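You operate a simulated robot arm through the tools that you are given. There is no shell and no other tool. Be economical: measure what you need, move in short steps, check, and stop when the job is done.

You run a simulated two-armed robot. Do the job below in one go: nothing can be reset, and whatever is moved stays where it is left.

## Task
Wipe up the spill on the light keypunch board with the cloth and put it back.

The check looks at the end state, three seconds after you hand in, the way a careful person would. Anything else that was tipped, shoved, dropped, spilled or broken makes it a failure. Flat cloth is picked up by pressing the open fingertips on it (5 to 10 N) and closing them slowly along it; thin cloth reads only 2 to 8 mm in the jaws.

## Robot
Two 7-joint arms with three-finger grippers on one trunk, on a base that drives. Base frame: it is fixed to the floor where the robot stands at the start and does not move with it; the origin is under the middle of the robot, x ahead of it, y to its left, z up; the surface under the hand at the start is at about z = 720. Units: mm, rad, N and s.
The left shoulder is at the start at [56, 154, 953], the right one opposite. With the tool pointing down near the work surface each hand reaches from about 260 to 640 mm from the robot's upright axis, wherever it stands, measured 20 degrees to its own side. Payload 2.69 kg a hand.
The TCP of each hand is the grasp point between the finger pads, 29 mm short of the fingertips. In the tool frame z runs along the fingers and y along their closing line. Largest opening 120 mm; the body of the gripper starts 78 mm behind the TCP.
Orientation is that of the tool frame in the base frame, as [roll, pitch, yaw] about the fixed x, y, z axes, in that order (R = Rz(yaw) Ry(pitch) Rx(roll)). With the fingers straight down and closing along the base's y, the tool's x points along the base's -x, its y along +y and its z along -z.

## Interface
- The arms move only by the tool nudge_tool. It takes "left_moves", "right_moves" or both (then of equal length, played together; a hand with none holds still); each is a list of rows, each a list of 7 numbers: the shift along the tool's x, y, z in units of 30 mm (1.0 is 30 mm), then the turn, a rotation vector about the tool's x, y, z in units of 5 degrees (1.0 is 5 degrees), then the finger opening in mm, from 0 to 120. In form: [[tx, ty, tz, ax, ay, az, claw], ...]. A call has 1 to 12 rows; each row shifts and turns the commanded pose from where the row before left it, along the tool's axes as they then stand. A call with a number of a shift or a turn outside -1 to 1 is refused whole. A row lasts 0.2 s, in which the tool goes at most 50 mm and 0.15 rad; a call with a longer step from one row to the next is refused whole, and so is a gripper value outside its range. A pose out of reach is approached as far as the arm can. The call stops where the force on the tool passes 40 N (or 10 N more than at its start, if that is more) or the arm is blocked; 0.2 s more then pass. The fingers move at their own pace and stop on an object; they squeeze with about 29 N. The grip force told is the motor's: it shows also when the fingers shut on nothing. Time passes only in rows, and 0.2 s behind the last, so rows that do not move let the fingers close. It gives the time, the measured TCP pose, the force on the tool (base axes), the opening and the grip force at its end, in the units of the frame above (readings bear some noise), with the torque about the TCP (base axes, N m) and any sound that the robot's microphone picked up.
- Cameras (640 x 400 px; columns grow to the right, rows downward): "scene" is now at [165.4, 38.1, 1098.1]; the picture's right is [0.43, -0.90, 0.00], its down [-0.53, -0.25, -0.81] and it looks along [0.73, 0.35, -0.58] (base axes); focal length 247 px, centre (320, 200). "left" rides on the left gripper at [63, 0, -104] in its tool frame; the picture's right is [0.00, 1.00, 0.00], its down [-0.83, 0.00, -0.56] and it looks along [-0.56, 0.00, 0.83] (tool axes); focal length 275 px, centre (320, 200). "right" rides on the right gripper at [63, 0, -104] in its tool frame; the picture's right is [0.00, 1.00, 0.00], its down [-0.83, 0.00, -0.56] and it looks along [-0.56, 0.00, 0.83] (tool axes); focal length 275 px, centre (320, 200). There is no depth. A picture from a camera that has moved, and an enlarged one, comes with that camera's place and axes in the base frame and with its lens.
- get_image(camera): a new picture of that camera. The clock stands still meanwhile.
- slide_trunk(by): slides the trunk up (or, below 0, down) by that many mm; the arms and the scene camera ride with it, the base frame stays. It gives what a move gives, with no picture.
- base_move(legs): drives the robot by 1 to 6 legs, each [ahead, left, turn to the left] in mm, mm and rad, along the robot's own axes; the way and the turn of a leg run together, so that a leg with both is an arc; at most 1500 mm and 3.142 rad a leg. The arms and the cameras ride along, it lands a little off, and it stops where it bumps. It gives what a move gives.
- turn_head(pan, tilt): turns the head with the scene camera to pan (to the left, within 1.396 rad either way) and tilt (down, from -0.506 to 1.204), counted from straight ahead of the robot. It gives what a move gives.
- enlarge(camera, box): a new picture of the part [left, top, right, bottom] of that camera's present view, enlarged. The clock stands still meanwhile.
- job_done(): hands the job in; it is judged then, once.

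Go step by step. Nothing tells you exact positions but the pictures and the camera data: compare them with the known pose of the tool, close in by small moves and look again before you grip or let go. The budget is 120 turns and 92 pictures, counting those below and the enlarged ones. Unless the task says otherwise, let go and move clear before handing in, and close with one line.

The tools are called after "Request:" by a JSON object that holds its "api" and its "payload". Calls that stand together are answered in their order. nudge_tool: Moves the arms, as the interface text tells. Its arguments: {"type":"object","properties":{"left_moves":{"type":"array"},"right_moves":{"type":"array"}},"required":[]} The other tools are called the same way: slide_trunk (by) slides the trunk up or down; base_move (legs) drives the base; turn_head (pan, tilt) turns the head that bears the scene camera; get_image (camera) takes a picture; enlarge (camera, box) takes an enlarged picture of a part of a camera's view; job_done () hands the job in.

At the start:

```text
clock: 0.0
left_position: [355.7, 292.4, 958.7]
left_tcp_rot: [-3.141, 0.0, -3.14]
left_force: [0.1, -0.1, -0.3]
left_ft_torque: [-0.03, 0.0, 0.02]
left_width: 120.1
left_grip_force: 0.0
right_position: [404.2, -12.3, 956.7]
right_tcp_rot: [3.141, -0.001, -3.14]
right_force: [-0.4, -0.2, -0.3]
right_ft_torque: [-0.03, 0.02, 0.01]
right_width: 120.1
right_grip_force: 0.1
trunk travel left (down, up): [-325.0, 113.0]
robot x, y, heading: [0.4, 6.5, 0.003]
head pan, tilt: [0.442, 0.623]
```

scene: 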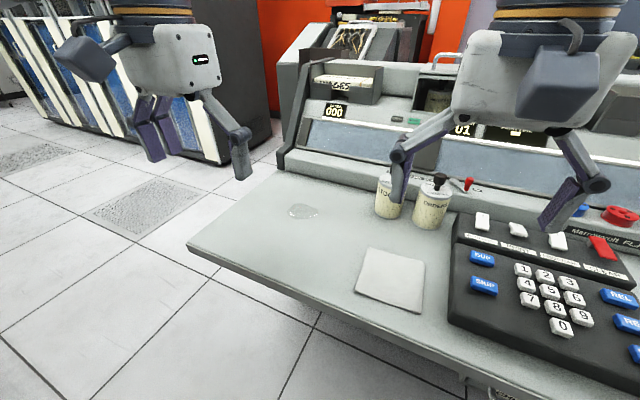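
right: 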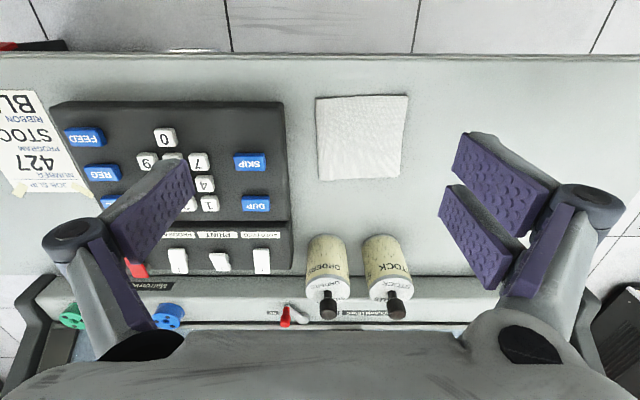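
left: 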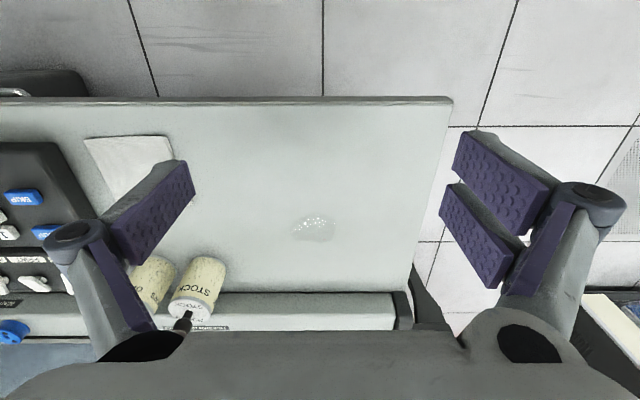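

The cloth lies flat at about (474, 42) and is about 115 mm square. The spill is at about (581, 284), and the two pots stand near x 650, y 30 to 90. I'll use the left hand, so I'll first move the right hand clear and shift the base a little left for reach.

Request:
{"api": "nudge_tool", "payload": {"right_moves": [[0, -1, 0, 0, 0, 0, 120], [0, -1, 0, 0, 0, 0, 120], [0, -1, 0, 0, 0, 0, 120], [0, -1, 0, 0, 0, 0, 120], [0, -1, 0, 0, 0, 0, 120], [0, -1, 0, 0, 0, 0, 120], [0, -1, 0, 0, 0, 0, 120], [0, -1, 0, 0, 0, 0, 120]]}}

Request:
{"api": "base_move", "payload": {"legs": [[0, 80, 0]]}}

Request:
{"api": "get_image", "payload": {"camera": "left"}}

```text
clock: 1.8
left_position: [354.2, 291.0, 959.7]
left_tcp_rot: [3.141, -0.001, -3.138]
left_force: [-0.3, 0.2, 0.5]
left_ft_torque: [0.02, -0.01, 0.0]
left_width: 120.0
left_grip_force: 0.1
right_position: [405.4, -251.4, 956.7]
right_tcp_rot: [3.141, -0.001, 3.14]
right_force: [0.0, -0.5, 0.0]
right_ft_torque: [-0.01, -0.02, 0.02]
right_width: 120.1
right_grip_force: 0.1
trunk travel left (down, up): [-325.0, 113.0]
robot x, y, heading: [-1.7, -3.8, 0.0]
head pan, tilt: [0.442, 0.623]
```

```text
clock: 3.1
left_position: [354.4, 372.2, 957.6]
left_tcp_rot: [-3.141, 0.001, -3.139]
left_force: [-0.8, 0.6, -0.3]
left_ft_torque: [-0.05, 0.01, 0.01]
left_width: 119.8
left_grip_force: 0.0
right_position: [406.5, -170.6, 956.8]
right_tcp_rot: [3.141, 0.0, 3.142]
right_force: [0.9, 0.1, -0.1]
right_ft_torque: [-0.02, -0.02, -0.01]
right_width: 120.2
right_grip_force: 0.0
trunk travel left (down, up): [-325.0, 113.0]
robot x, y, heading: [-1.2, 79.9, 0.002]
head pan, tilt: [0.442, 0.623]
```

```text
88 pictures are left
camera left: at [293.1, 371.5, 1063.2], right [0.0, 1.0, 0.0], down [0.83, 0.0, 0.56], along [0.56, 0.0, -0.83], focal length 275 px, centre (320, 200)
```

left: 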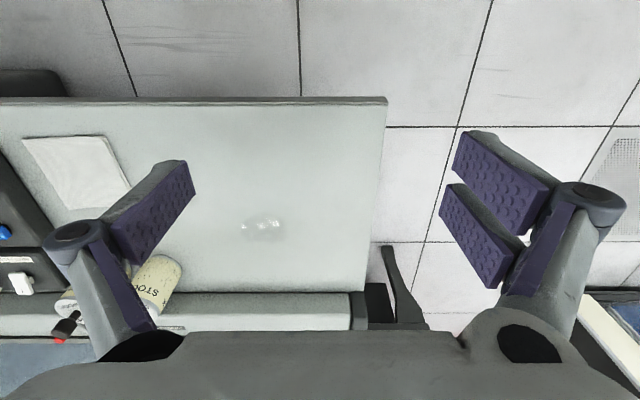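

The view agrees with my positions. The left hand now goes above the cloth centre with the jaws at 50 mm.

Request:
{"api": "nudge_tool", "payload": {"left_moves": [[-0.364, -1, 0.25, 0, 0, 0, 120], [-0.364, -1, 0.25, 0, 0, 0, 100], [-0.364, -1, 0.25, 0, 0, 0, 80], [-0.364, -1, 0.25, 0, 0, 0, 60], [-0.364, -1, 0.25, 0, 0, 0, 50], [-0.364, -1, 0.25, 0, 0, 0, 50], [-0.364, -1, 0.25, 0, 0, 0, 50], [-0.364, -1, 0.25, 0, 0, 0, 50], [-0.364, -1, 0.25, 0, 0, 0, 50], [-0.364, -1, 0.25, 0, 0, 0, 50], [-0.364, -1, 0.25, 0, 0, 0, 50], [0, 0, 0, 0, 0, 0, 50]]}}

Request:
{"api": "get_image", "payload": {"camera": "left"}}

Request:
{"api": "get_image", "payload": {"camera": "scene"}}

```text
clock: 5.7
left_position: [476.3, 41.3, 877.4]
left_tcp_rot: [3.142, 0.001, -3.14]
left_force: [-0.2, -1.0, -0.3]
left_ft_torque: [-0.02, 0.01, 0.0]
left_width: 50.1
left_grip_force: 0.0
right_position: [405.9, -170.6, 956.6]
right_tcp_rot: [3.141, -0.001, -3.14]
right_force: [-0.1, 0.3, -0.2]
right_ft_torque: [0.0, -0.01, -0.01]
right_width: 120.1
right_grip_force: 0.0
trunk travel left (down, up): [-325.0, 113.0]
robot x, y, heading: [-4.1, 75.4, 0.005]
head pan, tilt: [0.442, 0.623]
```

```text
87 pictures are left
camera left: at [414.0, 41.2, 981.1], right [0.0, 1.0, 0.0], down [0.83, 0.0, 0.56], along [0.56, 0.0, -0.83], focal length 275 px, centre (320, 200)
```

left: 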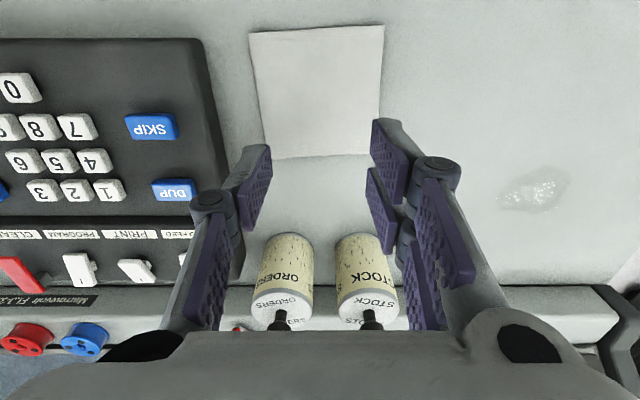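

```text
86 pictures are left
camera scene: at [165.2, 117.7, 1098.1], right [0.43, -0.9, 0.0], down [-0.53, -0.25, -0.81], along [0.73, 0.35, -0.58], focal length 247 px, centre (320, 200)
```

scene: 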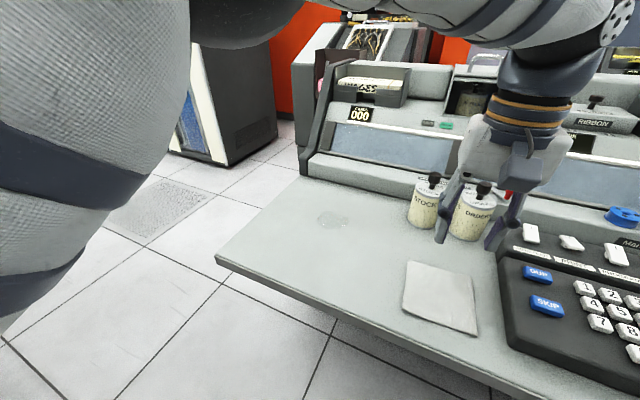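

The cloth centre comes out at (480, 40), right under the tool. I'll go down to just above it and then approach slowly.

Request:
{"api": "nudge_tool", "payload": {"left_moves": [[-0.1, 0, 1, 0, 0, 0, 50], [0, 0, 1, 0, 0, 0, 50], [0, 0, 1, 0, 0, 0, 50], [0, 0, 0.6, 0, 0, 0, 50], [0, 0, 0.3, 0, 0, 0, 50], [0, 0, 0, 0, 0, 0, 50]]}}

Request:
{"api": "get_image", "payload": {"camera": "left"}}

```text
clock: 7.1
left_position: [477.9, 42.3, 759.1]
left_tcp_rot: [-3.14, 0.001, -3.139]
left_force: [-0.7, 0.0, -0.3]
left_ft_torque: [-0.02, 0.01, -0.07]
left_width: 49.8
left_grip_force: 0.1
right_position: [405.2, -171.0, 955.5]
right_tcp_rot: [3.141, -0.002, 3.141]
right_force: [-0.1, -0.5, 0.4]
right_ft_torque: [0.0, 0.01, -0.03]
right_width: 119.9
right_grip_force: 0.1
trunk travel left (down, up): [-325.0, 113.0]
robot x, y, heading: [0.2, 78.8, -0.0]
head pan, tilt: [0.442, 0.623]
```

```text
85 pictures are left
camera left: at [416.7, 41.9, 863.7], right [0.0, 1.0, 0.0], down [0.83, 0.0, 0.56], along [0.56, 0.0, -0.83], focal length 275 px, centre (320, 200)
```

left: 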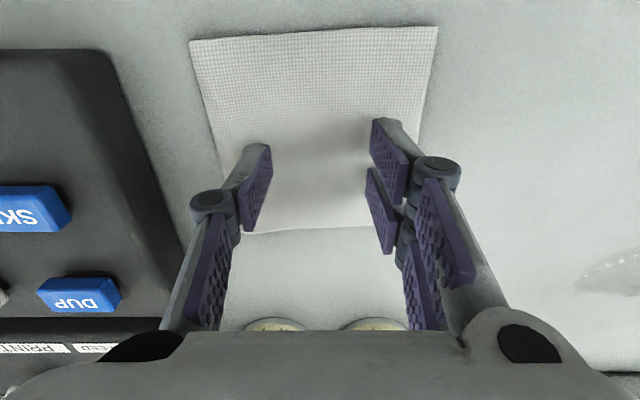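

The tips are about 10 mm above the cloth. I'll creep down until I feel 5 to 10 N.

Request:
{"api": "nudge_tool", "payload": {"left_moves": [[0, 0, 0.1, 0, 0, 0, 50], [0, 0, 0.1, 0, 0, 0, 50], [0, 0, 0.06, 0, 0, 0, 50], [0, 0, 0, 0, 0, 0, 50]]}}

```text
clock: 8.1
left_position: [478.2, 42.1, 752.4]
left_tcp_rot: [-3.141, 0.001, -3.139]
left_force: [-0.4, 0.1, -0.2]
left_ft_torque: [-0.01, -0.02, 0.02]
left_width: 50.3
left_grip_force: 0.1
right_position: [406.5, -170.3, 955.5]
right_tcp_rot: [3.14, 0.0, -3.141]
right_force: [0.4, 1.2, -0.5]
right_ft_torque: [0.02, -0.01, 0.01]
right_width: 120.0
right_grip_force: 0.1
trunk travel left (down, up): [-325.0, 113.0]
robot x, y, heading: [1.7, 76.8, 0.004]
head pan, tilt: [0.442, 0.623]
```

Request:
{"api": "nudge_tool", "payload": {"left_moves": [[0, 0, 0.07, 0, 0, 0, 50], [0, 0, 0, 0, 0, 0, 50]]}}

```text
clock: 8.7
left_position: [478.8, 40.6, 750.4]
left_tcp_rot: [-3.141, 0.001, -3.139]
left_force: [-1.3, 1.1, 4.1]
left_ft_torque: [0.02, -0.01, 0.01]
left_width: 50.3
left_grip_force: 0.2
right_position: [406.6, -171.7, 956.6]
right_tcp_rot: [-3.14, 0.0, -3.141]
right_force: [-0.2, 0.0, 0.5]
right_ft_torque: [0.0, -0.01, 0.0]
right_width: 119.8
right_grip_force: 0.1
trunk travel left (down, up): [-325.0, 113.0]
robot x, y, heading: [2.7, 79.5, -0.003]
head pan, tilt: [0.442, 0.623]
```

There is contact at 4 N, so I need a touch more.

Request:
{"api": "nudge_tool", "payload": {"left_moves": [[0, 0, 0.03, 0, 0, 0, 50], [0, 0, 0, 0, 0, 0, 50]]}}

```text
clock: 9.3
left_position: [478.7, 41.8, 750.5]
left_tcp_rot: [-3.141, 0.003, -3.14]
left_force: [-0.9, 1.0, 12.4]
left_ft_torque: [0.16, 0.07, 0.0]
left_width: 50.5
left_grip_force: 0.5
right_position: [405.8, -171.4, 957.4]
right_tcp_rot: [-3.142, 0.002, -3.141]
right_force: [0.1, 0.8, -0.8]
right_ft_torque: [0.02, -0.01, -0.02]
right_width: 120.0
right_grip_force: 0.0
trunk travel left (down, up): [-325.0, 113.0]
robot x, y, heading: [-1.5, 80.6, 0.005]
head pan, tilt: [0.442, 0.623]
```

12 N is slightly too much. I'll ease off a hair and close slowly.

Request:
{"api": "nudge_tool", "payload": {"left_moves": [[0, 0, -0.017, 0, 0, 0, 50], [0, 0, 0, 0, 0, 0, 46], [0, 0, 0, 0, 0, 0, 42], [0, 0, 0, 0, 0, 0, 38], [0, 0, 0, 0, 0, 0, 34], [0, 0, 0, 0, 0, 0, 30], [0, 0, 0, 0, 0, 0, 26]]}}

Request:
{"api": "get_image", "payload": {"camera": "left"}}

```text
clock: 10.9
left_position: [477.8, 41.9, 751.2]
left_tcp_rot: [3.14, 0.003, -3.139]
left_force: [0.4, 0.3, 20.7]
left_ft_torque: [0.16, 0.02, 0.01]
left_width: 24.7
left_grip_force: 0.0
right_position: [405.8, -171.6, 957.2]
right_tcp_rot: [3.141, 0.002, 3.141]
right_force: [0.1, -1.0, 0.5]
right_ft_torque: [-0.01, 0.02, 0.01]
right_width: 119.9
right_grip_force: 0.1
trunk travel left (down, up): [-325.0, 113.0]
robot x, y, heading: [3.3, 78.9, 0.004]
head pan, tilt: [0.442, 0.623]
```

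```text
84 pictures are left
camera left: at [416.1, 41.5, 854.2], right [0.0, 1.0, 0.0], down [0.83, 0.0, 0.56], along [0.56, 0.0, -0.83], focal length 275 px, centre (320, 200)
```

left: 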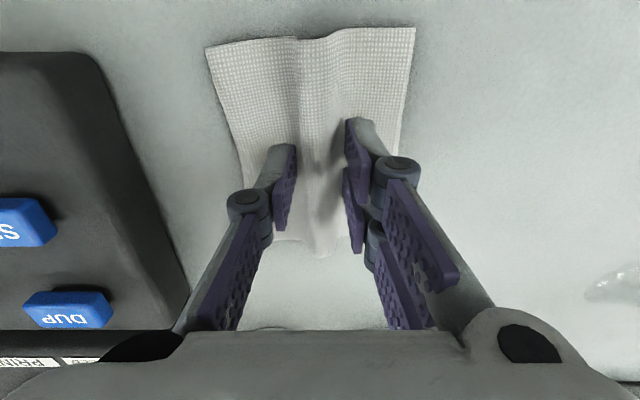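

A fold is forming between the fingers, but the force has risen to 20 N. I'll ease up about 1 mm and finish closing slowly.

Request:
{"api": "nudge_tool", "payload": {"left_moves": [[0, 0, -0.045, 0, 0, 0, 25], [0, 0, 0, 0, 0, 0, 22], [0, 0, -0.005, 0, 0, 0, 19], [0, 0, -0.005, 0, 0, 0, 16], [0, 0, 0, 0, 0, 0, 13], [0, 0, 0, 0, 0, 0, 10], [0, 0, 0, 0, 0, 0, 7], [0, 0, 0, 0, 0, 0, 4], [0, 0, 0, 0, 0, 0, 1], [0, 0, 0, 0, 0, 0, 0], [0, 0, 0, 0, 0, 0, 0]]}}

Request:
{"api": "get_image", "payload": {"camera": "left"}}

```text
clock: 13.3
left_position: [479.4, 42.4, 750.7]
left_tcp_rot: [3.14, -0.001, -3.14]
left_force: [-0.7, -0.2, 0.0]
left_ft_torque: [-0.01, -0.05, 0.02]
left_width: 4.1
left_grip_force: 29.1
right_position: [406.0, -170.4, 956.0]
right_tcp_rot: [-3.141, -0.001, 3.141]
right_force: [0.5, -0.1, 0.2]
right_ft_torque: [0.0, 0.03, -0.01]
right_width: 120.0
right_grip_force: 0.0
trunk travel left (down, up): [-325.0, 113.0]
robot x, y, heading: [0.4, 79.7, 0.003]
head pan, tilt: [0.442, 0.623]
```

```text
83 pictures are left
camera left: at [416.7, 41.3, 855.0], right [0.0, 1.0, 0.0], down [0.83, 0.0, 0.56], along [0.56, 0.0, -0.83], focal length 275 px, centre (320, 200)
```

left: 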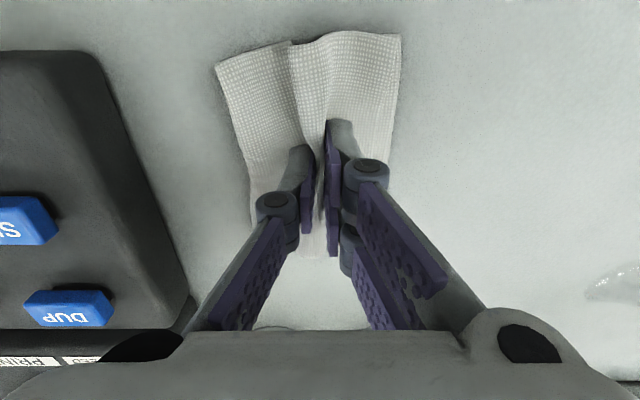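

The cloth is pinched at 4.1 mm with 29 N. I'll move it low over the board towards the spill, keeping it spread, and look before wiping.

Request:
{"api": "nudge_tool", "payload": {"left_moves": [[0, 0, -0.1, 0, 0, 0, 0], [-0.3, 0.5, 0, 0, 0, 0, 0], [-0.3, 0.6, 0, 0, 0, 0, 0], [-0.3, 0.6, 0, 0, 0, 0, 0], [-0.3, 0.6, 0, 0, 0, 0, 0], [-0.3, 0.6, 0, 0, 0, 0, 0], [-0.3, 0.6, 0, 0, 0, 0, 0], [-0.3, 0.6, 0, 0, 0, 0, 0], [0, 0, 0, 0, 0, 0, 0]]}}

Request:
{"api": "get_image", "payload": {"camera": "left"}}

Request:
{"api": "get_image", "payload": {"camera": "scene"}}

```text
clock: 15.3
left_position: [540.8, 164.4, 754.8]
left_tcp_rot: [3.141, 0.001, -3.141]
left_force: [-0.2, 0.5, -0.8]
left_ft_torque: [-0.02, -0.01, 0.0]
left_width: 4.2
left_grip_force: 28.8
right_position: [405.8, -171.3, 957.0]
right_tcp_rot: [3.14, 0.0, -3.141]
right_force: [-0.5, 0.0, 0.1]
right_ft_torque: [-0.01, 0.0, -0.02]
right_width: 119.5
right_grip_force: 0.1
trunk travel left (down, up): [-325.0, 113.0]
robot x, y, heading: [0.1, 81.6, 0.003]
head pan, tilt: [0.442, 0.623]
```

```text
82 pictures are left
camera left: at [478.6, 164.6, 858.3], right [0.0, 1.0, 0.0], down [0.83, 0.0, 0.56], along [0.56, 0.0, -0.83], focal length 275 px, centre (320, 200)
```

left: 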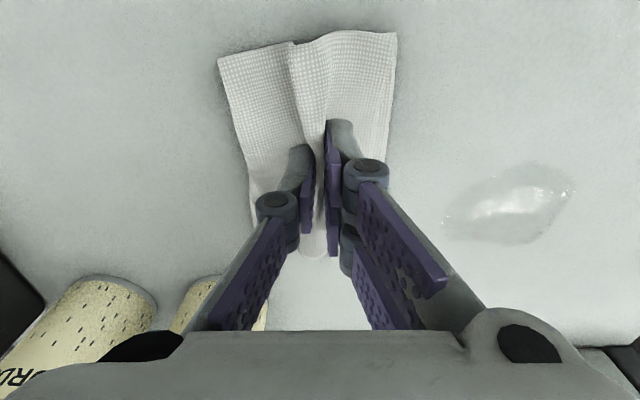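

```text
81 pictures are left
camera scene: at [165.3, 117.5, 1098.1], right [0.43, -0.9, 0.0], down [-0.53, -0.25, -0.81], along [0.73, 0.35, -0.58], focal length 247 px, centre (320, 200)
```

scene: 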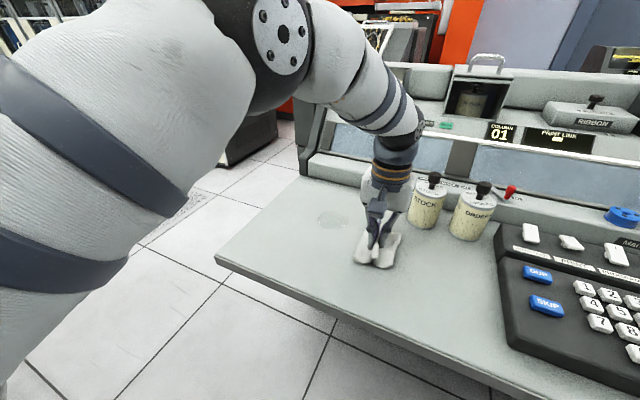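

The spill spans about x 547 to 609 and y 243 to 313, and the cloth trails well spread. I'll move to its near side and lower until I get light contact.

Request:
{"api": "nudge_tool", "payload": {"left_moves": [[-0.6, 0.6, 0, 0, 0, 0, 0], [-0.6, 0.7, 0, 0, 0, 0, 0], [0, 0.5, 0.08, 0, 0, 0, 0], [0, 0, 0.06, 0, 0, 0, 0], [0, 0, 0.04, 0, 0, 0, 0], [0, 0, 0, 0, 0, 0, 0]]}}

```text
clock: 16.7
left_position: [576.4, 218.8, 749.2]
left_tcp_rot: [-3.141, 0.002, -3.138]
left_force: [-1.2, -0.1, 8.0]
left_ft_torque: [0.0, 0.02, 0.03]
left_width: 3.8
left_grip_force: 28.9
right_position: [406.5, -171.5, 954.9]
right_tcp_rot: [3.141, 0.001, -3.14]
right_force: [-0.2, -0.1, -0.7]
right_ft_torque: [0.04, -0.01, 0.03]
right_width: 119.9
right_grip_force: 0.1
trunk travel left (down, up): [-325.0, 113.0]
robot x, y, heading: [-5.3, 83.3, 0.0]
head pan, tilt: [0.442, 0.623]
```

8 N is good. I'll wipe across in +y.

Request:
{"api": "nudge_tool", "payload": {"left_moves": [[0, 0.35, 0, 0, 0, 0, 0], [0, 0.35, 0, 0, 0, 0, 0], [0, 0.35, 0, 0, 0, 0, 0], [0, 0.35, 0, 0, 0, 0, 0], [0, 0.35, 0, 0, 0, 0, 0], [0, 0.35, 0, 0, 0, 0, 0], [0, 0.35, 0, 0, 0, 0, 0], [0, 0.35, 0, 0, 0, 0, 0], [0, 0.35, 0, 0, 0, 0, 0], [0, 0.35, 0, 0, 0, 0, 0], [0, 0.35, 0, 0, 0, 0, 0], [0, 0, 0, 0, 0, 0, 0]]}}

Request:
{"api": "get_image", "payload": {"camera": "left"}}

Request:
{"api": "enlarge", "payload": {"camera": "scene", "box": [200, 150, 480, 325]}}

```text
clock: 19.3
left_position: [576.6, 334.9, 748.2]
left_tcp_rot: [3.141, 0.003, -3.138]
left_force: [0.5, -4.4, 8.7]
left_ft_torque: [-0.12, 0.01, -0.03]
left_width: 3.9
left_grip_force: 29.5
right_position: [404.8, -172.0, 957.2]
right_tcp_rot: [3.14, 0.0, 3.141]
right_force: [0.6, 0.3, -0.2]
right_ft_torque: [0.0, -0.01, 0.0]
right_width: 120.0
right_grip_force: 0.1
trunk travel left (down, up): [-325.0, 113.0]
robot x, y, heading: [-2.9, 78.5, 0.005]
head pan, tilt: [0.442, 0.623]
```

```text
80 pictures are left
camera left: at [514.5, 334.3, 853.1], right [0.0, 1.0, 0.0], down [0.83, 0.0, 0.56], along [0.56, 0.0, -0.83], focal length 275 px, centre (320, 200)
```

left: 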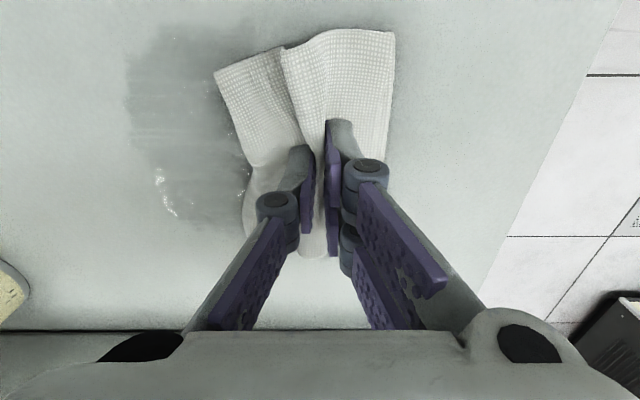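

```text
2.29 times, centred on (340, 238) of scene
camera zoom: at [164.7, 117.0, 1098.2], right [0.43, -0.9, 0.0], down [-0.53, -0.25, -0.81], along [0.73, 0.35, -0.58], focal length 564 px, centre (274, 114)
```

zoom: 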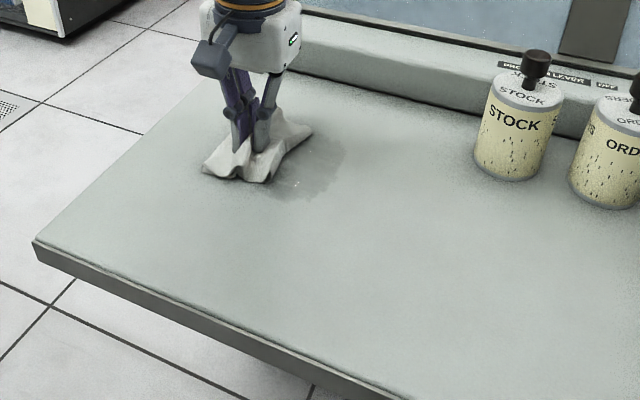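

The first pass took some liquid but left a smear over about x 520 to 620 and y 235 to 320. I'll wipe back and forth over it, shifting x between strokes.

Request:
{"api": "nudge_tool", "payload": {"left_moves": [[-0.4, -0.1, 0, 0, 0, 0, 0], [-0.3, -0.5, 0, 0, 0, 0, 0], [0, -0.5, 0, 0, 0, 0, 0], [0, -0.5, 0, 0, 0, 0, 0], [0, -0.5, 0, 0, 0, 0, 0], [0, -0.5, 0, 0, 0, 0, 0], [0, -0.5, 0, 0, 0, 0, 0], [0, -0.5, 0, 0, 0, 0, 0], [0, -0.5, 0, 0, 0, 0, 0], [0, 0, 0, 0, 0, 0, 0]]}}

Request:
{"api": "get_image", "payload": {"camera": "left"}}

```text
clock: 21.5
left_position: [599.3, 210.7, 748.4]
left_tcp_rot: [3.141, 0.002, -3.138]
left_force: [0.0, 3.0, 6.8]
left_ft_torque: [0.06, -0.02, 0.02]
left_width: 3.8
left_grip_force: 28.4
right_position: [405.7, -171.0, 956.0]
right_tcp_rot: [3.141, 0.0, -3.141]
right_force: [0.8, 0.0, -0.1]
right_ft_torque: [-0.02, 0.04, 0.0]
right_width: 120.1
right_grip_force: 0.1
trunk travel left (down, up): [-325.0, 113.0]
robot x, y, heading: [-0.1, 79.2, 0.001]
head pan, tilt: [0.442, 0.623]
```

```text
78 pictures are left
camera left: at [536.6, 211.1, 853.2], right [0.0, 1.0, 0.0], down [0.83, 0.0, 0.56], along [0.56, 0.0, -0.83], focal length 275 px, centre (320, 200)
```

left: 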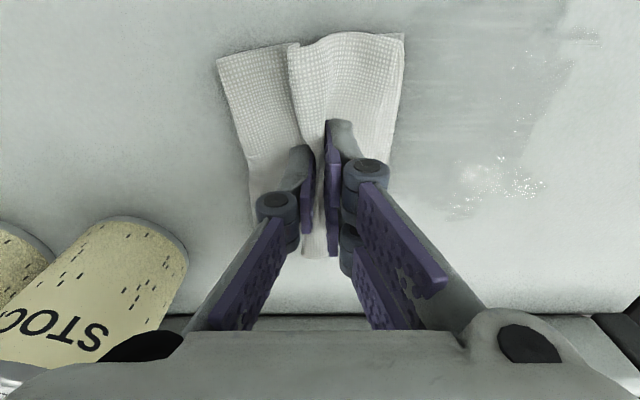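

Some liquid remains, with beads near (616, 312). I'll make denser strokes, starting at x=615.

Request:
{"api": "nudge_tool", "payload": {"left_moves": [[-0.55, 0.3, 0, 0, 0, 0, 0], [0, 0.5, 0, 0, 0, 0, 0], [0, 0.5, 0, 0, 0, 0, 0], [0, 0.5, 0, 0, 0, 0, 0], [0, 0.5, 0, 0, 0, 0, 0], [0, 0.5, 0, 0, 0, 0, 0], [0, 0.5, 0, 0, 0, 0, 0], [0, 0.5, 0, 0, 0, 0, 0], [0, 0.4, 0, 0, 0, 0, 0], [0, 0, 0, 0, 0, 0, 0]]}}

Request:
{"api": "nudge_tool", "payload": {"left_moves": [[0.55, -0.3, 0, 0, 0, 0, 0], [0, -0.5, 0, 0, 0, 0, 0], [0, -0.5, 0, 0, 0, 0, 0], [0, -0.5, 0, 0, 0, 0, 0], [0, -0.5, 0, 0, 0, 0, 0], [0, -0.5, 0, 0, 0, 0, 0], [0, -0.5, 0, 0, 0, 0, 0], [0, -0.5, 0, 0, 0, 0, 0], [0, 0, 0, 0, 0, 0, 0]]}}

Request:
{"api": "get_image", "payload": {"camera": "left"}}

```text
clock: 23.7
left_position: [611.5, 337.5, 748.4]
left_tcp_rot: [3.141, 0.003, -3.14]
left_force: [0.1, -3.1, 8.7]
left_ft_torque: [-0.12, -0.04, -0.02]
left_width: 3.9
left_grip_force: 28.6
left hand out of reach, approached as far as the arm can: row 1
right_position: [406.1, -172.0, 954.9]
right_tcp_rot: [3.141, 0.002, -3.141]
right_force: [0.2, 0.6, 0.6]
right_ft_torque: [0.03, -0.01, 0.0]
right_width: 120.3
right_grip_force: 0.2
trunk travel left (down, up): [-325.0, 113.0]
robot x, y, heading: [2.3, 79.3, 0.002]
head pan, tilt: [0.442, 0.623]
```

```text
clock: 25.7
left_position: [594.6, 224.5, 749.9]
left_tcp_rot: [-3.141, 0.0, -3.139]
left_force: [-0.2, 2.7, 7.4]
left_ft_torque: [0.08, 0.0, -0.01]
left_width: 4.0
left_grip_force: 28.2
right_position: [405.9, -171.0, 955.8]
right_tcp_rot: [-3.141, 0.002, -3.141]
right_force: [0.0, 0.6, -0.5]
right_ft_torque: [0.0, 0.02, -0.01]
right_width: 120.1
right_grip_force: 0.0
trunk travel left (down, up): [-325.0, 113.0]
robot x, y, heading: [-1.8, 82.5, 0.005]
head pan, tilt: [0.442, 0.623]
```

```text
77 pictures are left
camera left: at [532.7, 223.3, 853.1], right [0.0, 1.0, 0.0], down [0.83, 0.0, 0.56], along [0.56, 0.0, -0.83], focal length 275 px, centre (320, 200)
```

left: 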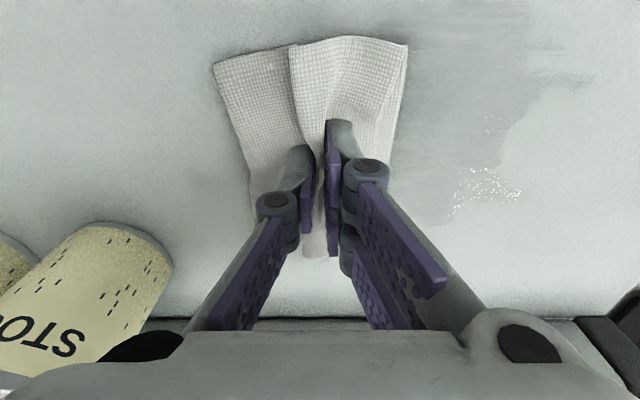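

The film has thinned but I can't judge it well at this angle. I'll take an enlarged scene view for a cleaner look.

Request:
{"api": "enlarge", "payload": {"camera": "scene", "box": [240, 160, 440, 285]}}

Request:
{"api": "enlarge", "payload": {"camera": "left", "box": [360, 0, 640, 260]}}

```text
3.20 times, centred on (340, 222) of scene
camera zoom: at [164.8, 117.7, 1098.1], right [0.43, -0.9, 0.0], down [-0.53, -0.25, -0.81], along [0.73, 0.35, -0.58], focal length 789 px, centre (256, 128)
```

zoom: 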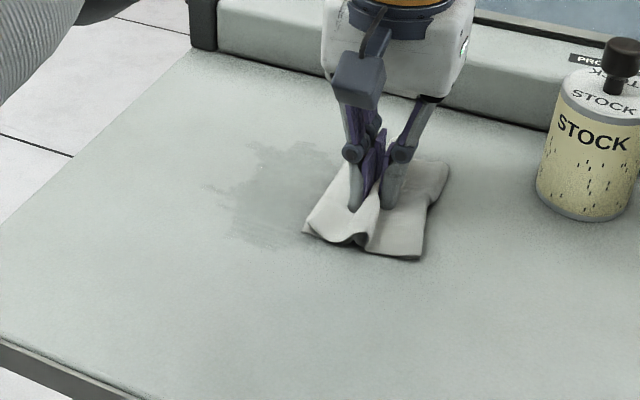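

```text
1.54 times, centred on (500, 130) of left
camera zoom: at [532.7, 223.3, 853.1], right [0.0, 1.0, 0.0], down [0.83, 0.0, 0.56], along [0.56, 0.0, -0.83], focal length 424 px, centre (43, 308)
```

zoom: 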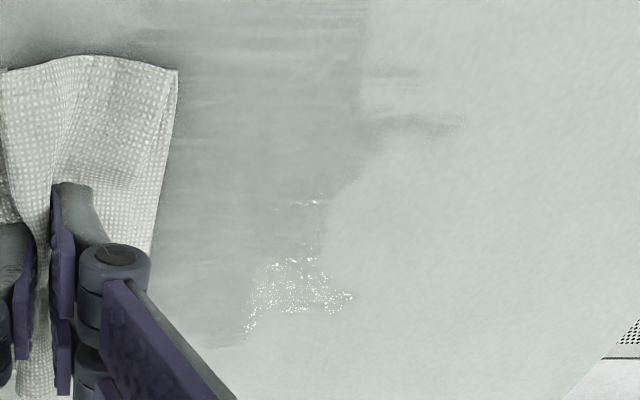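

A thin film remains over about x 515 to 630 and y 245 to 345. I'll do more strokes, a bit firmer and longer.

Request:
{"api": "nudge_tool", "payload": {"left_moves": [[0.4, 0.3, 0.02, 0, 0, 0, 0], [0.4, 0.5, 0, 0, 0, 0, 0], [0, 0.5, 0, 0, 0, 0, 0], [0, 0.5, 0, 0, 0, 0, 0], [0, 0.5, 0, 0, 0, 0, 0], [0, 0.5, 0, 0, 0, 0, 0], [0, 0.5, 0, 0, 0, 0, 0], [0, 0.5, 0, 0, 0, 0, 0], [0, 0.5, 0, 0, 0, 0, 0], [0, 0.5, 0, 0, 0, 0, 0], [0, 0, 0, 0, 0, 0, 0]]}}

Request:
{"api": "nudge_tool", "payload": {"left_moves": [[0.4, 0, 0, 0, 0, 0, 0], [0.3, -0.5, 0, 0, 0, 0, 0], [0, -0.5, 0, 0, 0, 0, 0], [0, -0.5, 0, 0, 0, 0, 0], [0, -0.5, 0, 0, 0, 0, 0], [0, -0.5, 0, 0, 0, 0, 0], [0, -0.5, 0, 0, 0, 0, 0], [0, -0.5, 0, 0, 0, 0, 0], [0, -0.5, 0, 0, 0, 0, 0], [0, -0.5, 0, 0, 0, 0, 0], [0, 0, 0, 0, 0, 0, 0]]}}

Request:
{"api": "get_image", "payload": {"camera": "left"}}

Request:
{"api": "enlarge", "payload": {"camera": "scene", "box": [240, 160, 440, 285]}}

```text
clock: 28.1
left_position: [570.6, 368.3, 748.6]
left_tcp_rot: [3.14, 0.003, -3.14]
left_force: [-0.9, -2.9, 10.3]
left_ft_torque: [-0.12, -0.04, 0.04]
left_width: 4.1
left_grip_force: 28.7
right_position: [405.7, -171.5, 955.7]
right_tcp_rot: [3.141, 0.0, -3.14]
right_force: [-0.7, -0.8, 0.0]
right_ft_torque: [-0.03, 0.01, 0.01]
right_width: 120.0
right_grip_force: 0.0
trunk travel left (down, up): [-325.0, 113.0]
robot x, y, heading: [-0.9, 80.2, -0.001]
head pan, tilt: [0.442, 0.623]
```

```text
clock: 30.5
left_position: [549.7, 233.2, 747.7]
left_tcp_rot: [-3.141, 0.001, -3.138]
left_force: [0.1, 5.1, 14.1]
left_ft_torque: [0.16, 0.02, -0.04]
left_width: 4.0
left_grip_force: 29.4
right_position: [405.2, -171.4, 957.5]
right_tcp_rot: [-3.14, 0.002, 3.141]
right_force: [-0.5, 0.0, 0.1]
right_ft_torque: [0.0, 0.04, 0.01]
right_width: 120.0
right_grip_force: 0.0
trunk travel left (down, up): [-325.0, 113.0]
robot x, y, heading: [0.4, 80.0, -0.001]
head pan, tilt: [0.442, 0.623]
```

```text
74 pictures are left
camera left: at [487.8, 232.5, 852.8], right [0.0, 1.0, 0.0], down [0.83, 0.0, 0.56], along [0.56, 0.0, -0.83], focal length 275 px, centre (320, 200)
```

left: 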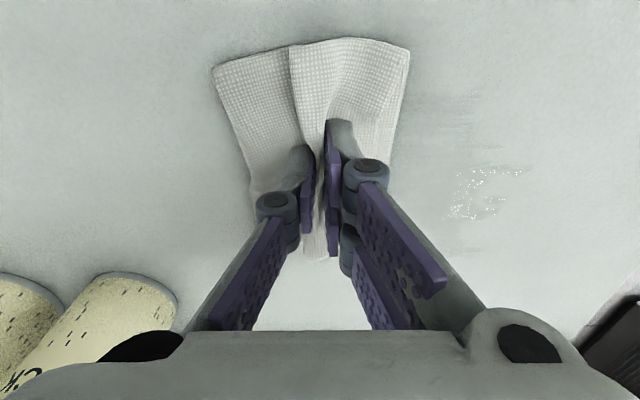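

```text
3.20 times, centred on (340, 222) of scene
camera zoom: at [164.4, 117.7, 1098.2], right [0.43, -0.9, 0.0], down [-0.53, -0.25, -0.81], along [0.73, 0.35, -0.58], focal length 789 px, centre (256, 128)
```

zoom: 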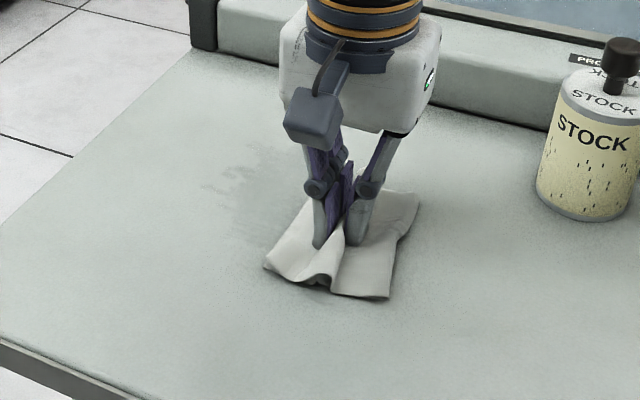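

The film is nearly gone, with traces left on the far side (x 570 to 630). I'll do more strokes there.

Request:
{"api": "nudge_tool", "payload": {"left_moves": [[-0.9, 0.2, 0, 0, 0, 0, 0], [-0.9, 0.3, 0, 0, 0, 0, 0], [0, 0.5, 0, 0, 0, 0, 0], [0, 0.5, 0, 0, 0, 0, 0], [0, 0.5, 0, 0, 0, 0, 0], [0, 0.5, 0, 0, 0, 0, 0], [0, 0.5, 0, 0, 0, 0, 0], [0, 0.5, 0, 0, 0, 0, 0], [0, 0.5, 0, 0, 0, 0, 0], [0, 0, 0, 0, 0, 0, 0]]}}

Request:
{"api": "nudge_tool", "payload": {"left_moves": [[0.3, 0, 0, 0, 0, 0, 0], [0.3, -0.4, 0, 0, 0, 0, 0], [0, -0.5, 0, 0, 0, 0, 0], [0, -0.5, 0, 0, 0, 0, 0], [0, -0.5, 0, 0, 0, 0, 0], [0, -0.5, 0, 0, 0, 0, 0], [0, -0.5, 0, 0, 0, 0, 0], [0, -0.5, 0, 0, 0, 0, 0], [0, -0.5, 0, 0, 0, 0, 0], [0, 0, 0, 0, 0, 0, 0]]}}

Request:
{"api": "get_image", "payload": {"camera": "left"}}

Request:
{"api": "enlarge", "payload": {"camera": "scene", "box": [240, 160, 440, 285]}}

```text
clock: 32.7
left_position: [603.4, 352.4, 749.5]
left_tcp_rot: [-3.141, 0.002, -3.139]
left_force: [0.2, -5.8, 15.5]
left_ft_torque: [-0.1, 0.02, 0.0]
left_width: 3.8
left_grip_force: 28.9
right_position: [403.8, -171.9, 955.5]
right_tcp_rot: [3.139, 0.001, 3.141]
right_force: [-0.7, -0.7, -0.2]
right_ft_torque: [-0.02, -0.01, -0.02]
right_width: 120.2
right_grip_force: 0.1
trunk travel left (down, up): [-325.0, 113.0]
robot x, y, heading: [1.4, 82.8, 0.002]
head pan, tilt: [0.442, 0.623]
```

```text
clock: 34.9
left_position: [586.4, 235.5, 748.5]
left_tcp_rot: [-3.14, 0.001, -3.141]
left_force: [1.1, 5.3, 17.4]
left_ft_torque: [0.2, 0.0, -0.04]
left_width: 3.9
left_grip_force: 29.1
right_position: [405.0, -172.1, 956.8]
right_tcp_rot: [3.141, 0.002, -3.141]
right_force: [0.3, 0.1, -0.3]
right_ft_torque: [0.0, 0.03, 0.02]
right_width: 119.9
right_grip_force: 0.0
trunk travel left (down, up): [-325.0, 113.0]
robot x, y, heading: [-2.1, 78.7, -0.002]
head pan, tilt: [0.442, 0.623]
```

```text
72 pictures are left
camera left: at [522.8, 235.5, 852.7], right [0.0, 1.0, 0.0], down [0.83, 0.0, 0.56], along [0.56, 0.0, -0.83], focal length 275 px, centre (320, 200)
```

left: 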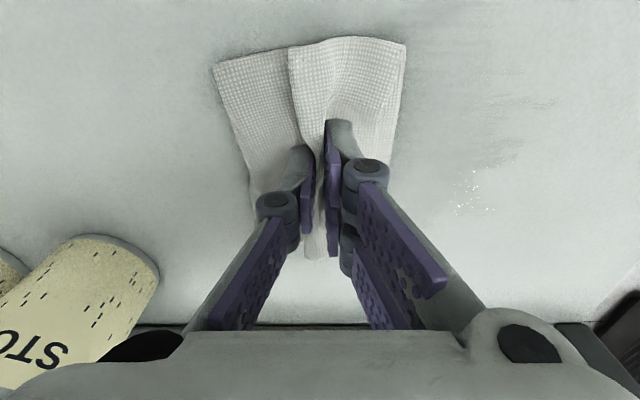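

```text
3.20 times, centred on (340, 222) of scene
camera zoom: at [164.2, 117.8, 1098.3], right [0.43, -0.9, 0.0], down [-0.53, -0.25, -0.81], along [0.73, 0.35, -0.58], focal length 789 px, centre (256, 128)
```

zoom: 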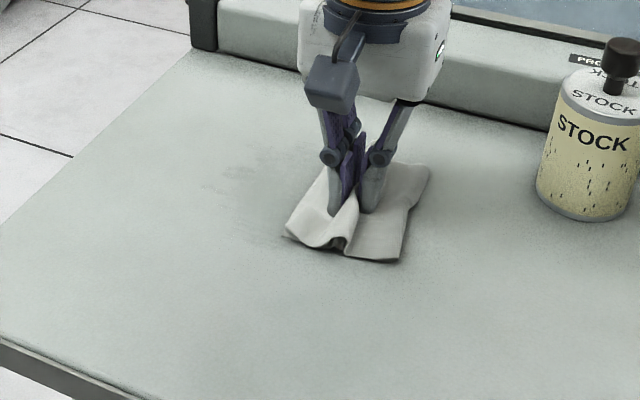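

Only faint traces remain. I'll do two more pairs of strokes, lifting slightly to keep the force near 12 N.

Request:
{"api": "nudge_tool", "payload": {"left_moves": [[-0.4, 0.2, -0.015, 0, 0, 0, 0], [0, 0.5, 0, 0, 0, 0, 0], [0, 0.5, 0, 0, 0, 0, 0], [0, 0.5, 0, 0, 0, 0, 0], [0, 0.5, 0, 0, 0, 0, 0], [0, 0.5, 0, 0, 0, 0, 0], [0, 0.5, 0, 0, 0, 0, 0], [0, 0.5, 0, 0, 0, 0, 0], [0, 0.5, 0, 0, 0, 0, 0], [0, 0.5, 0, 0, 0, 0, 0], [0, 0, 0, 0, 0, 0, 0]]}}

Request:
{"api": "nudge_tool", "payload": {"left_moves": [[0.8, 0, 0, 0, 0, 0, 0], [0.2, -0.5, 0, 0, 0, 0, 0], [0, -0.5, 0, 0, 0, 0, 0], [0, -0.5, 0, 0, 0, 0, 0], [0, -0.5, 0, 0, 0, 0, 0], [0, -0.5, 0, 0, 0, 0, 0], [0, -0.5, 0, 0, 0, 0, 0], [0, -0.5, 0, 0, 0, 0, 0], [0, -0.5, 0, 0, 0, 0, 0], [0, -0.5, 0, 0, 0, 0, 0], [0, 0, 0, 0, 0, 0, 0]]}}

Request:
{"api": "nudge_tool", "payload": {"left_moves": [[0.2, 0.2, 0, 0, 0, 0, 0], [0, 0.5, 0, 0, 0, 0, 0], [0, 0.5, 0, 0, 0, 0, 0], [0, 0.5, 0, 0, 0, 0, 0], [0, 0.5, 0, 0, 0, 0, 0], [0, 0.5, 0, 0, 0, 0, 0], [0, 0.5, 0, 0, 0, 0, 0], [0, 0.5, 0, 0, 0, 0, 0], [0, 0.5, 0, 0, 0, 0, 0], [0, 0.5, 0, 0, 0, 0, 0], [-0.6, 0, 0, 0, 0, 0, 0]]}}

Request:
{"api": "nudge_tool", "payload": {"left_moves": [[-0.6, 0, 0, 0, 0, 0, 0], [0, -0.5, 0, 0, 0, 0, 0], [0, -0.5, 0, 0, 0, 0, 0], [0, -0.5, 0, 0, 0, 0, 0], [0, -0.5, 0, 0, 0, 0, 0], [0, -0.5, 0, 0, 0, 0, 0], [0, -0.5, 0, 0, 0, 0, 0], [0, -0.5, 0, 0, 0, 0, 0], [0, -0.5, 0, 0, 0, 0, 0], [0, -0.5, 0, 0, 0, 0, 0], [0, -0.3, 0, 0, 0, 0, 0]]}}

Request:
{"api": "get_image", "payload": {"camera": "left"}}

Request:
{"api": "enlarge", "payload": {"camera": "scene", "box": [240, 160, 440, 285]}}

```text
clock: 37.3
left_position: [597.2, 376.1, 748.4]
left_tcp_rot: [3.141, 0.002, -3.14]
left_force: [1.2, -4.2, 8.7]
left_ft_torque: [-0.11, -0.02, 0.0]
left_width: 3.9
left_grip_force: 29.1
right_position: [405.5, -171.5, 957.1]
right_tcp_rot: [-3.141, 0.0, -3.14]
right_force: [-0.4, 0.0, 0.3]
right_ft_torque: [0.05, 0.01, -0.02]
right_width: 120.2
right_grip_force: 0.2
trunk travel left (down, up): [-325.0, 113.0]
robot x, y, heading: [-1.8, 79.2, 0.0]
head pan, tilt: [0.442, 0.623]
```

```text
clock: 39.7
left_position: [566.8, 240.4, 748.8]
left_tcp_rot: [-3.141, 0.002, -3.139]
left_force: [-0.1, 5.0, 11.3]
left_ft_torque: [0.11, 0.02, -0.04]
left_width: 3.9
left_grip_force: 28.1
right_position: [404.0, -171.8, 956.5]
right_tcp_rot: [-3.141, 0.002, -3.141]
right_force: [0.2, 0.0, 0.0]
right_ft_torque: [0.0, 0.03, 0.03]
right_width: 120.1
right_grip_force: 0.0
trunk travel left (down, up): [-325.0, 113.0]
robot x, y, heading: [-2.0, 82.5, 0.002]
head pan, tilt: [0.442, 0.623]
```

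```text
clock: 42.1
left_position: [579.9, 383.7, 748.9]
left_tcp_rot: [3.139, -0.001, -3.137]
left_force: [-2.2, 1.5, 5.8]
left_ft_torque: [0.09, 0.03, -0.03]
left_width: 4.0
left_grip_force: 29.5
right_position: [406.9, -172.2, 956.4]
right_tcp_rot: [-3.141, 0.001, -3.139]
right_force: [-0.1, 0.3, -0.3]
right_ft_torque: [-0.01, -0.01, 0.03]
right_width: 120.1
right_grip_force: 0.0
trunk travel left (down, up): [-325.0, 113.0]
robot x, y, heading: [1.1, 77.7, 0.004]
head pan, tilt: [0.442, 0.623]
```

```text
clock: 44.5
left_position: [597.4, 237.7, 749.3]
left_tcp_rot: [3.141, 0.001, -3.139]
left_force: [0.2, 5.3, 11.7]
left_ft_torque: [0.13, -0.02, 0.0]
left_width: 4.1
left_grip_force: 28.8
right_position: [404.8, -170.5, 956.4]
right_tcp_rot: [3.14, 0.001, 3.141]
right_force: [0.5, 0.0, 0.0]
right_ft_torque: [0.02, 0.02, -0.01]
right_width: 120.0
right_grip_force: 0.1
trunk travel left (down, up): [-325.0, 113.0]
robot x, y, heading: [1.6, 78.5, 0.007]
head pan, tilt: [0.442, 0.623]
```

```text
70 pictures are left
camera left: at [535.9, 238.0, 852.8], right [0.0, 1.0, 0.0], down [0.83, 0.0, 0.56], along [0.56, 0.0, -0.83], focal length 275 px, centre (320, 200)
```

left: 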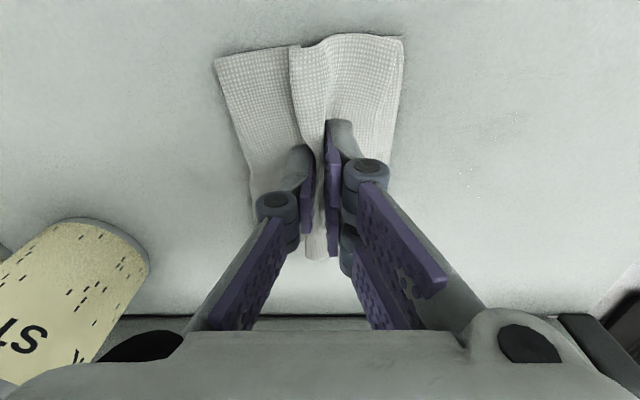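

```text
3.20 times, centred on (340, 222) of scene
camera zoom: at [164.6, 117.6, 1098.2], right [0.43, -0.9, 0.0], down [-0.53, -0.25, -0.81], along [0.73, 0.35, -0.58], focal length 789 px, centre (256, 128)
```

zoom: 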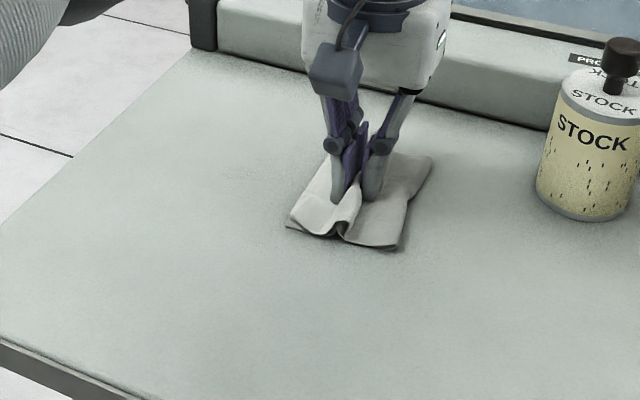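

It's almost clean, with a few specks near (616, 323). I'll do one more pair of strokes.

Request:
{"api": "nudge_tool", "payload": {"left_moves": [[-0.3, 0.3, 0, 0, 0, 0, 0], [0, 0.5, 0, 0, 0, 0, 0], [0, 0.5, 0, 0, 0, 0, 0], [0, 0.5, 0, 0, 0, 0, 0], [0, 0.5, 0, 0, 0, 0, 0], [0, 0.5, 0, 0, 0, 0, 0], [0, 0.5, 0, 0, 0, 0, 0], [0, 0.5, 0, 0, 0, 0, 0], [0, 0.5, 0, 0, 0, 0, 0], [0.3, 0, 0, 0, 0, 0, 0]]}}

Request:
{"api": "nudge_tool", "payload": {"left_moves": [[0.1, -0.5, 0, 0, 0, 0, 0], [0, -0.5, 0, 0, 0, 0, 0], [0, -0.5, 0, 0, 0, 0, 0], [0, -0.5, 0, 0, 0, 0, 0], [0, -0.5, 0, 0, 0, 0, 0], [0, -0.5, 0, 0, 0, 0, 0], [0, -0.5, 0, 0, 0, 0, 0], [0, -0.5, 0, 0, 0, 0, 0], [0, 0, 0, 0, 0, 0, 0]]}}

Request:
{"api": "nudge_tool", "payload": {"left_moves": [[-0.3, 0.4, 0, 0, 0, 0, 0], [0, 0.5, 0, 0, 0, 0, 0], [0, 0.5, 0, 0, 0, 0, 0], [0, 0.5, 0, 0, 0, 0, 0], [0, 0.5, 0, 0, 0, 0, 0], [0, 0.5, 0, 0, 0, 0, 0], [0, 0.5, 0, 0, 0, 0, 0], [0, 0.5, 0, 0, 0, 0, 0], [0.5, 0, 0, 0, 0, 0, 0]]}}

Request:
{"api": "nudge_tool", "payload": {"left_moves": [[0.4, -0.5, 0, 0, 0, 0, 0], [0, -0.5, 0, 0, 0, 0, 0], [0, -0.5, 0, 0, 0, 0, 0], [0, -0.5, 0, 0, 0, 0, 0], [0, -0.5, 0, 0, 0, 0, 0], [0, -0.5, 0, 0, 0, 0, 0], [0, -0.5, 0, 0, 0, 0, 0], [0, -0.5, 0, 0, 0, 0, 0], [0, -0.5, 0, 0, 0, 0, 0], [0, -0.5, 0, 0, 0, 0, 0], [0, 0, 0, 0, 0, 0, 0]]}}

Request:
{"api": "enlarge", "payload": {"camera": "left", "box": [360, 0, 640, 260]}}

Request:
{"api": "enlarge", "payload": {"camera": "scene", "box": [240, 160, 440, 285]}}

```text
clock: 46.7
left_position: [597.5, 368.5, 749.3]
left_tcp_rot: [3.139, 0.004, -3.138]
left_force: [3.0, -1.1, 9.1]
left_ft_torque: [-0.02, -0.1, -0.02]
left_width: 3.8
left_grip_force: 29.0
right_position: [406.7, -170.5, 956.5]
right_tcp_rot: [3.142, -0.002, -3.14]
right_force: [-0.1, 0.2, 0.7]
right_ft_torque: [0.01, 0.0, 0.03]
right_width: 120.2
right_grip_force: 0.0
trunk travel left (down, up): [-325.0, 113.0]
robot x, y, heading: [0.1, 81.1, 0.001]
head pan, tilt: [0.442, 0.623]
```

```text
clock: 48.7
left_position: [594.7, 247.4, 748.6]
left_tcp_rot: [-3.141, 0.0, -3.139]
left_force: [-0.2, 2.8, 6.8]
left_ft_torque: [0.09, -0.01, 0.01]
left_width: 4.1
left_grip_force: 29.2
right_position: [405.4, -171.9, 957.0]
right_tcp_rot: [-3.141, 0.0, 3.141]
right_force: [-0.5, -0.4, -0.3]
right_ft_torque: [0.01, 0.01, 0.01]
right_width: 119.8
right_grip_force: 0.1
trunk travel left (down, up): [-325.0, 113.0]
robot x, y, heading: [-0.6, 77.6, 0.003]
head pan, tilt: [0.442, 0.623]
```

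```text
clock: 50.7
left_position: [589.8, 366.1, 749.9]
left_tcp_rot: [3.14, 0.002, -3.141]
left_force: [2.5, 0.5, 6.4]
left_ft_torque: [0.0, -0.04, -0.03]
left_width: 4.0
left_grip_force: 28.9
right_position: [406.7, -171.6, 956.1]
right_tcp_rot: [3.141, 0.0, -3.14]
right_force: [0.7, -1.0, -0.1]
right_ft_torque: [0.01, 0.0, 0.01]
right_width: 119.9
right_grip_force: 0.1
trunk travel left (down, up): [-325.0, 113.0]
robot x, y, heading: [-3.0, 78.8, 0.001]
head pan, tilt: [0.442, 0.623]
```

```text
clock: 53.1
left_position: [577.0, 215.4, 749.2]
left_tcp_rot: [3.141, 0.001, -3.139]
left_force: [-0.2, 3.2, 10.7]
left_ft_torque: [0.13, 0.01, -0.05]
left_width: 4.2
left_grip_force: 29.1
right_position: [405.0, -171.1, 957.7]
right_tcp_rot: [-3.141, 0.0, -3.141]
right_force: [0.3, 0.2, -0.6]
right_ft_torque: [0.04, -0.03, -0.01]
right_width: 120.2
right_grip_force: 0.1
trunk travel left (down, up): [-325.0, 113.0]
robot x, y, heading: [-3.3, 78.4, 0.002]
head pan, tilt: [0.442, 0.623]
```

```text
1.54 times, centred on (500, 130) of left
camera zoom: at [515.0, 214.9, 852.9], right [0.0, 1.0, 0.0], down [0.83, 0.0, 0.56], along [0.56, 0.0, -0.83], focal length 424 px, centre (43, 308)
```

zoom: 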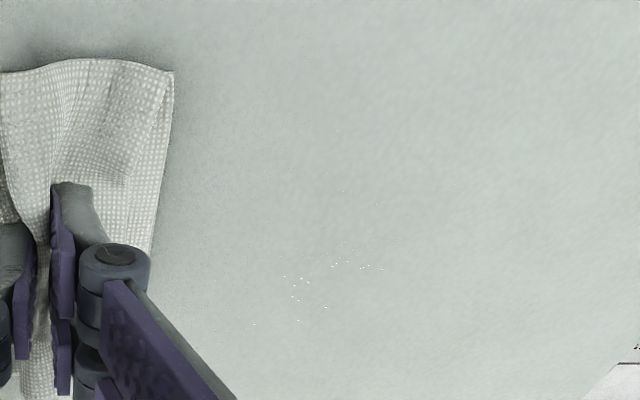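

```text
3.20 times, centred on (340, 222) of scene
camera zoom: at [164.6, 117.7, 1098.2], right [0.43, -0.9, 0.0], down [-0.53, -0.25, -0.81], along [0.73, 0.35, -0.58], focal length 789 px, centre (256, 128)
```

zoom: 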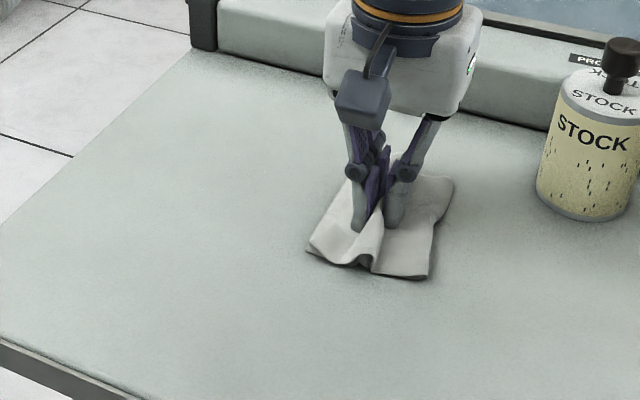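

Only microscopic specks are left. I'll do one last pair of strokes to be sure.

Request:
{"api": "nudge_tool", "payload": {"left_moves": [[-0.2, 0.5, 0, 0, 0, 0, 0], [0, 0.5, 0, 0, 0, 0, 0], [0, 0.5, 0, 0, 0, 0, 0], [0, 0.5, 0, 0, 0, 0, 0], [0, 0.5, 0, 0, 0, 0, 0], [0, 0.5, 0, 0, 0, 0, 0], [0, 0.5, 0, 0, 0, 0, 0], [0, 0.5, 0, 0, 0, 0, 0], [0, 0.5, 0, 0, 0, 0, 0], [0, 0.5, 0, 0, 0, 0, 0], [-0.4, 0, 0, 0, 0, 0, 0]]}}

Request:
{"api": "nudge_tool", "payload": {"left_moves": [[0, -0.5, 0, 0, 0, 0, 0], [0, -0.5, 0, 0, 0, 0, 0], [0, -0.5, 0, 0, 0, 0, 0], [0, -0.5, 0, 0, 0, 0, 0], [0, -0.5, 0, 0, 0, 0, 0], [0, -0.5, 0, 0, 0, 0, 0], [0, -0.5, 0, 0, 0, 0, 0], [0, -0.5, 0, 0, 0, 0, 0], [0, -0.5, 0, 0, 0, 0, 0], [0.5, -0.5, 0, 0, 0, 0, 0], [0, 0, -0.1, 0, 0, 0, 0]]}}

Request:
{"api": "enlarge", "payload": {"camera": "left", "box": [360, 0, 640, 260]}}

```text
clock: 55.5
left_position: [594.6, 365.8, 749.6]
left_tcp_rot: [3.139, 0.001, -3.138]
left_force: [-3.7, 1.2, 9.2]
left_ft_torque: [0.02, 0.1, 0.01]
left_width: 4.0
left_grip_force: 29.2
right_position: [405.5, -171.0, 956.8]
right_tcp_rot: [-3.141, 0.0, -3.14]
right_force: [0.1, 0.5, 0.0]
right_ft_torque: [0.01, -0.03, 0.04]
right_width: 120.0
right_grip_force: 0.1
trunk travel left (down, up): [-325.0, 113.0]
robot x, y, heading: [2.2, 80.7, 0.003]
head pan, tilt: [0.442, 0.623]
```

```text
clock: 57.9
left_position: [578.8, 214.6, 750.5]
left_tcp_rot: [-3.141, -0.003, -3.139]
left_force: [0.8, -0.1, 0.2]
left_ft_torque: [0.01, -0.06, -0.03]
left_width: 3.8
left_grip_force: 28.8
right_position: [406.5, -171.0, 956.1]
right_tcp_rot: [3.141, 0.001, -3.14]
right_force: [0.2, 0.2, 0.9]
right_ft_torque: [-0.04, 0.0, -0.02]
right_width: 119.8
right_grip_force: 0.2
trunk travel left (down, up): [-325.0, 113.0]
robot x, y, heading: [-0.3, 75.9, -0.003]
head pan, tilt: [0.442, 0.623]
```

```text
1.54 times, centred on (500, 130) of left
camera zoom: at [518.0, 213.9, 854.4], right [0.0, 1.0, 0.0], down [0.83, 0.0, 0.55], along [0.55, 0.0, -0.83], focal length 424 px, centre (43, 308)
```

zoom: 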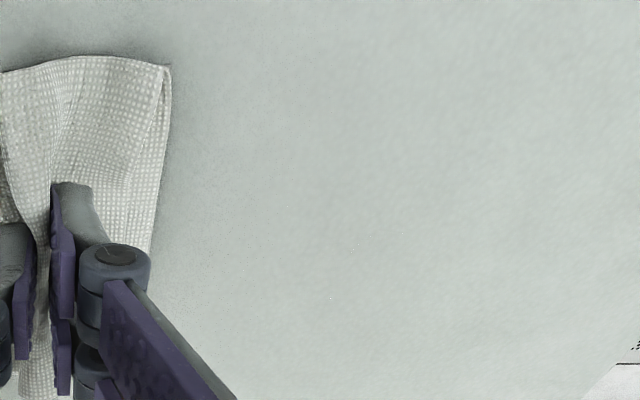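

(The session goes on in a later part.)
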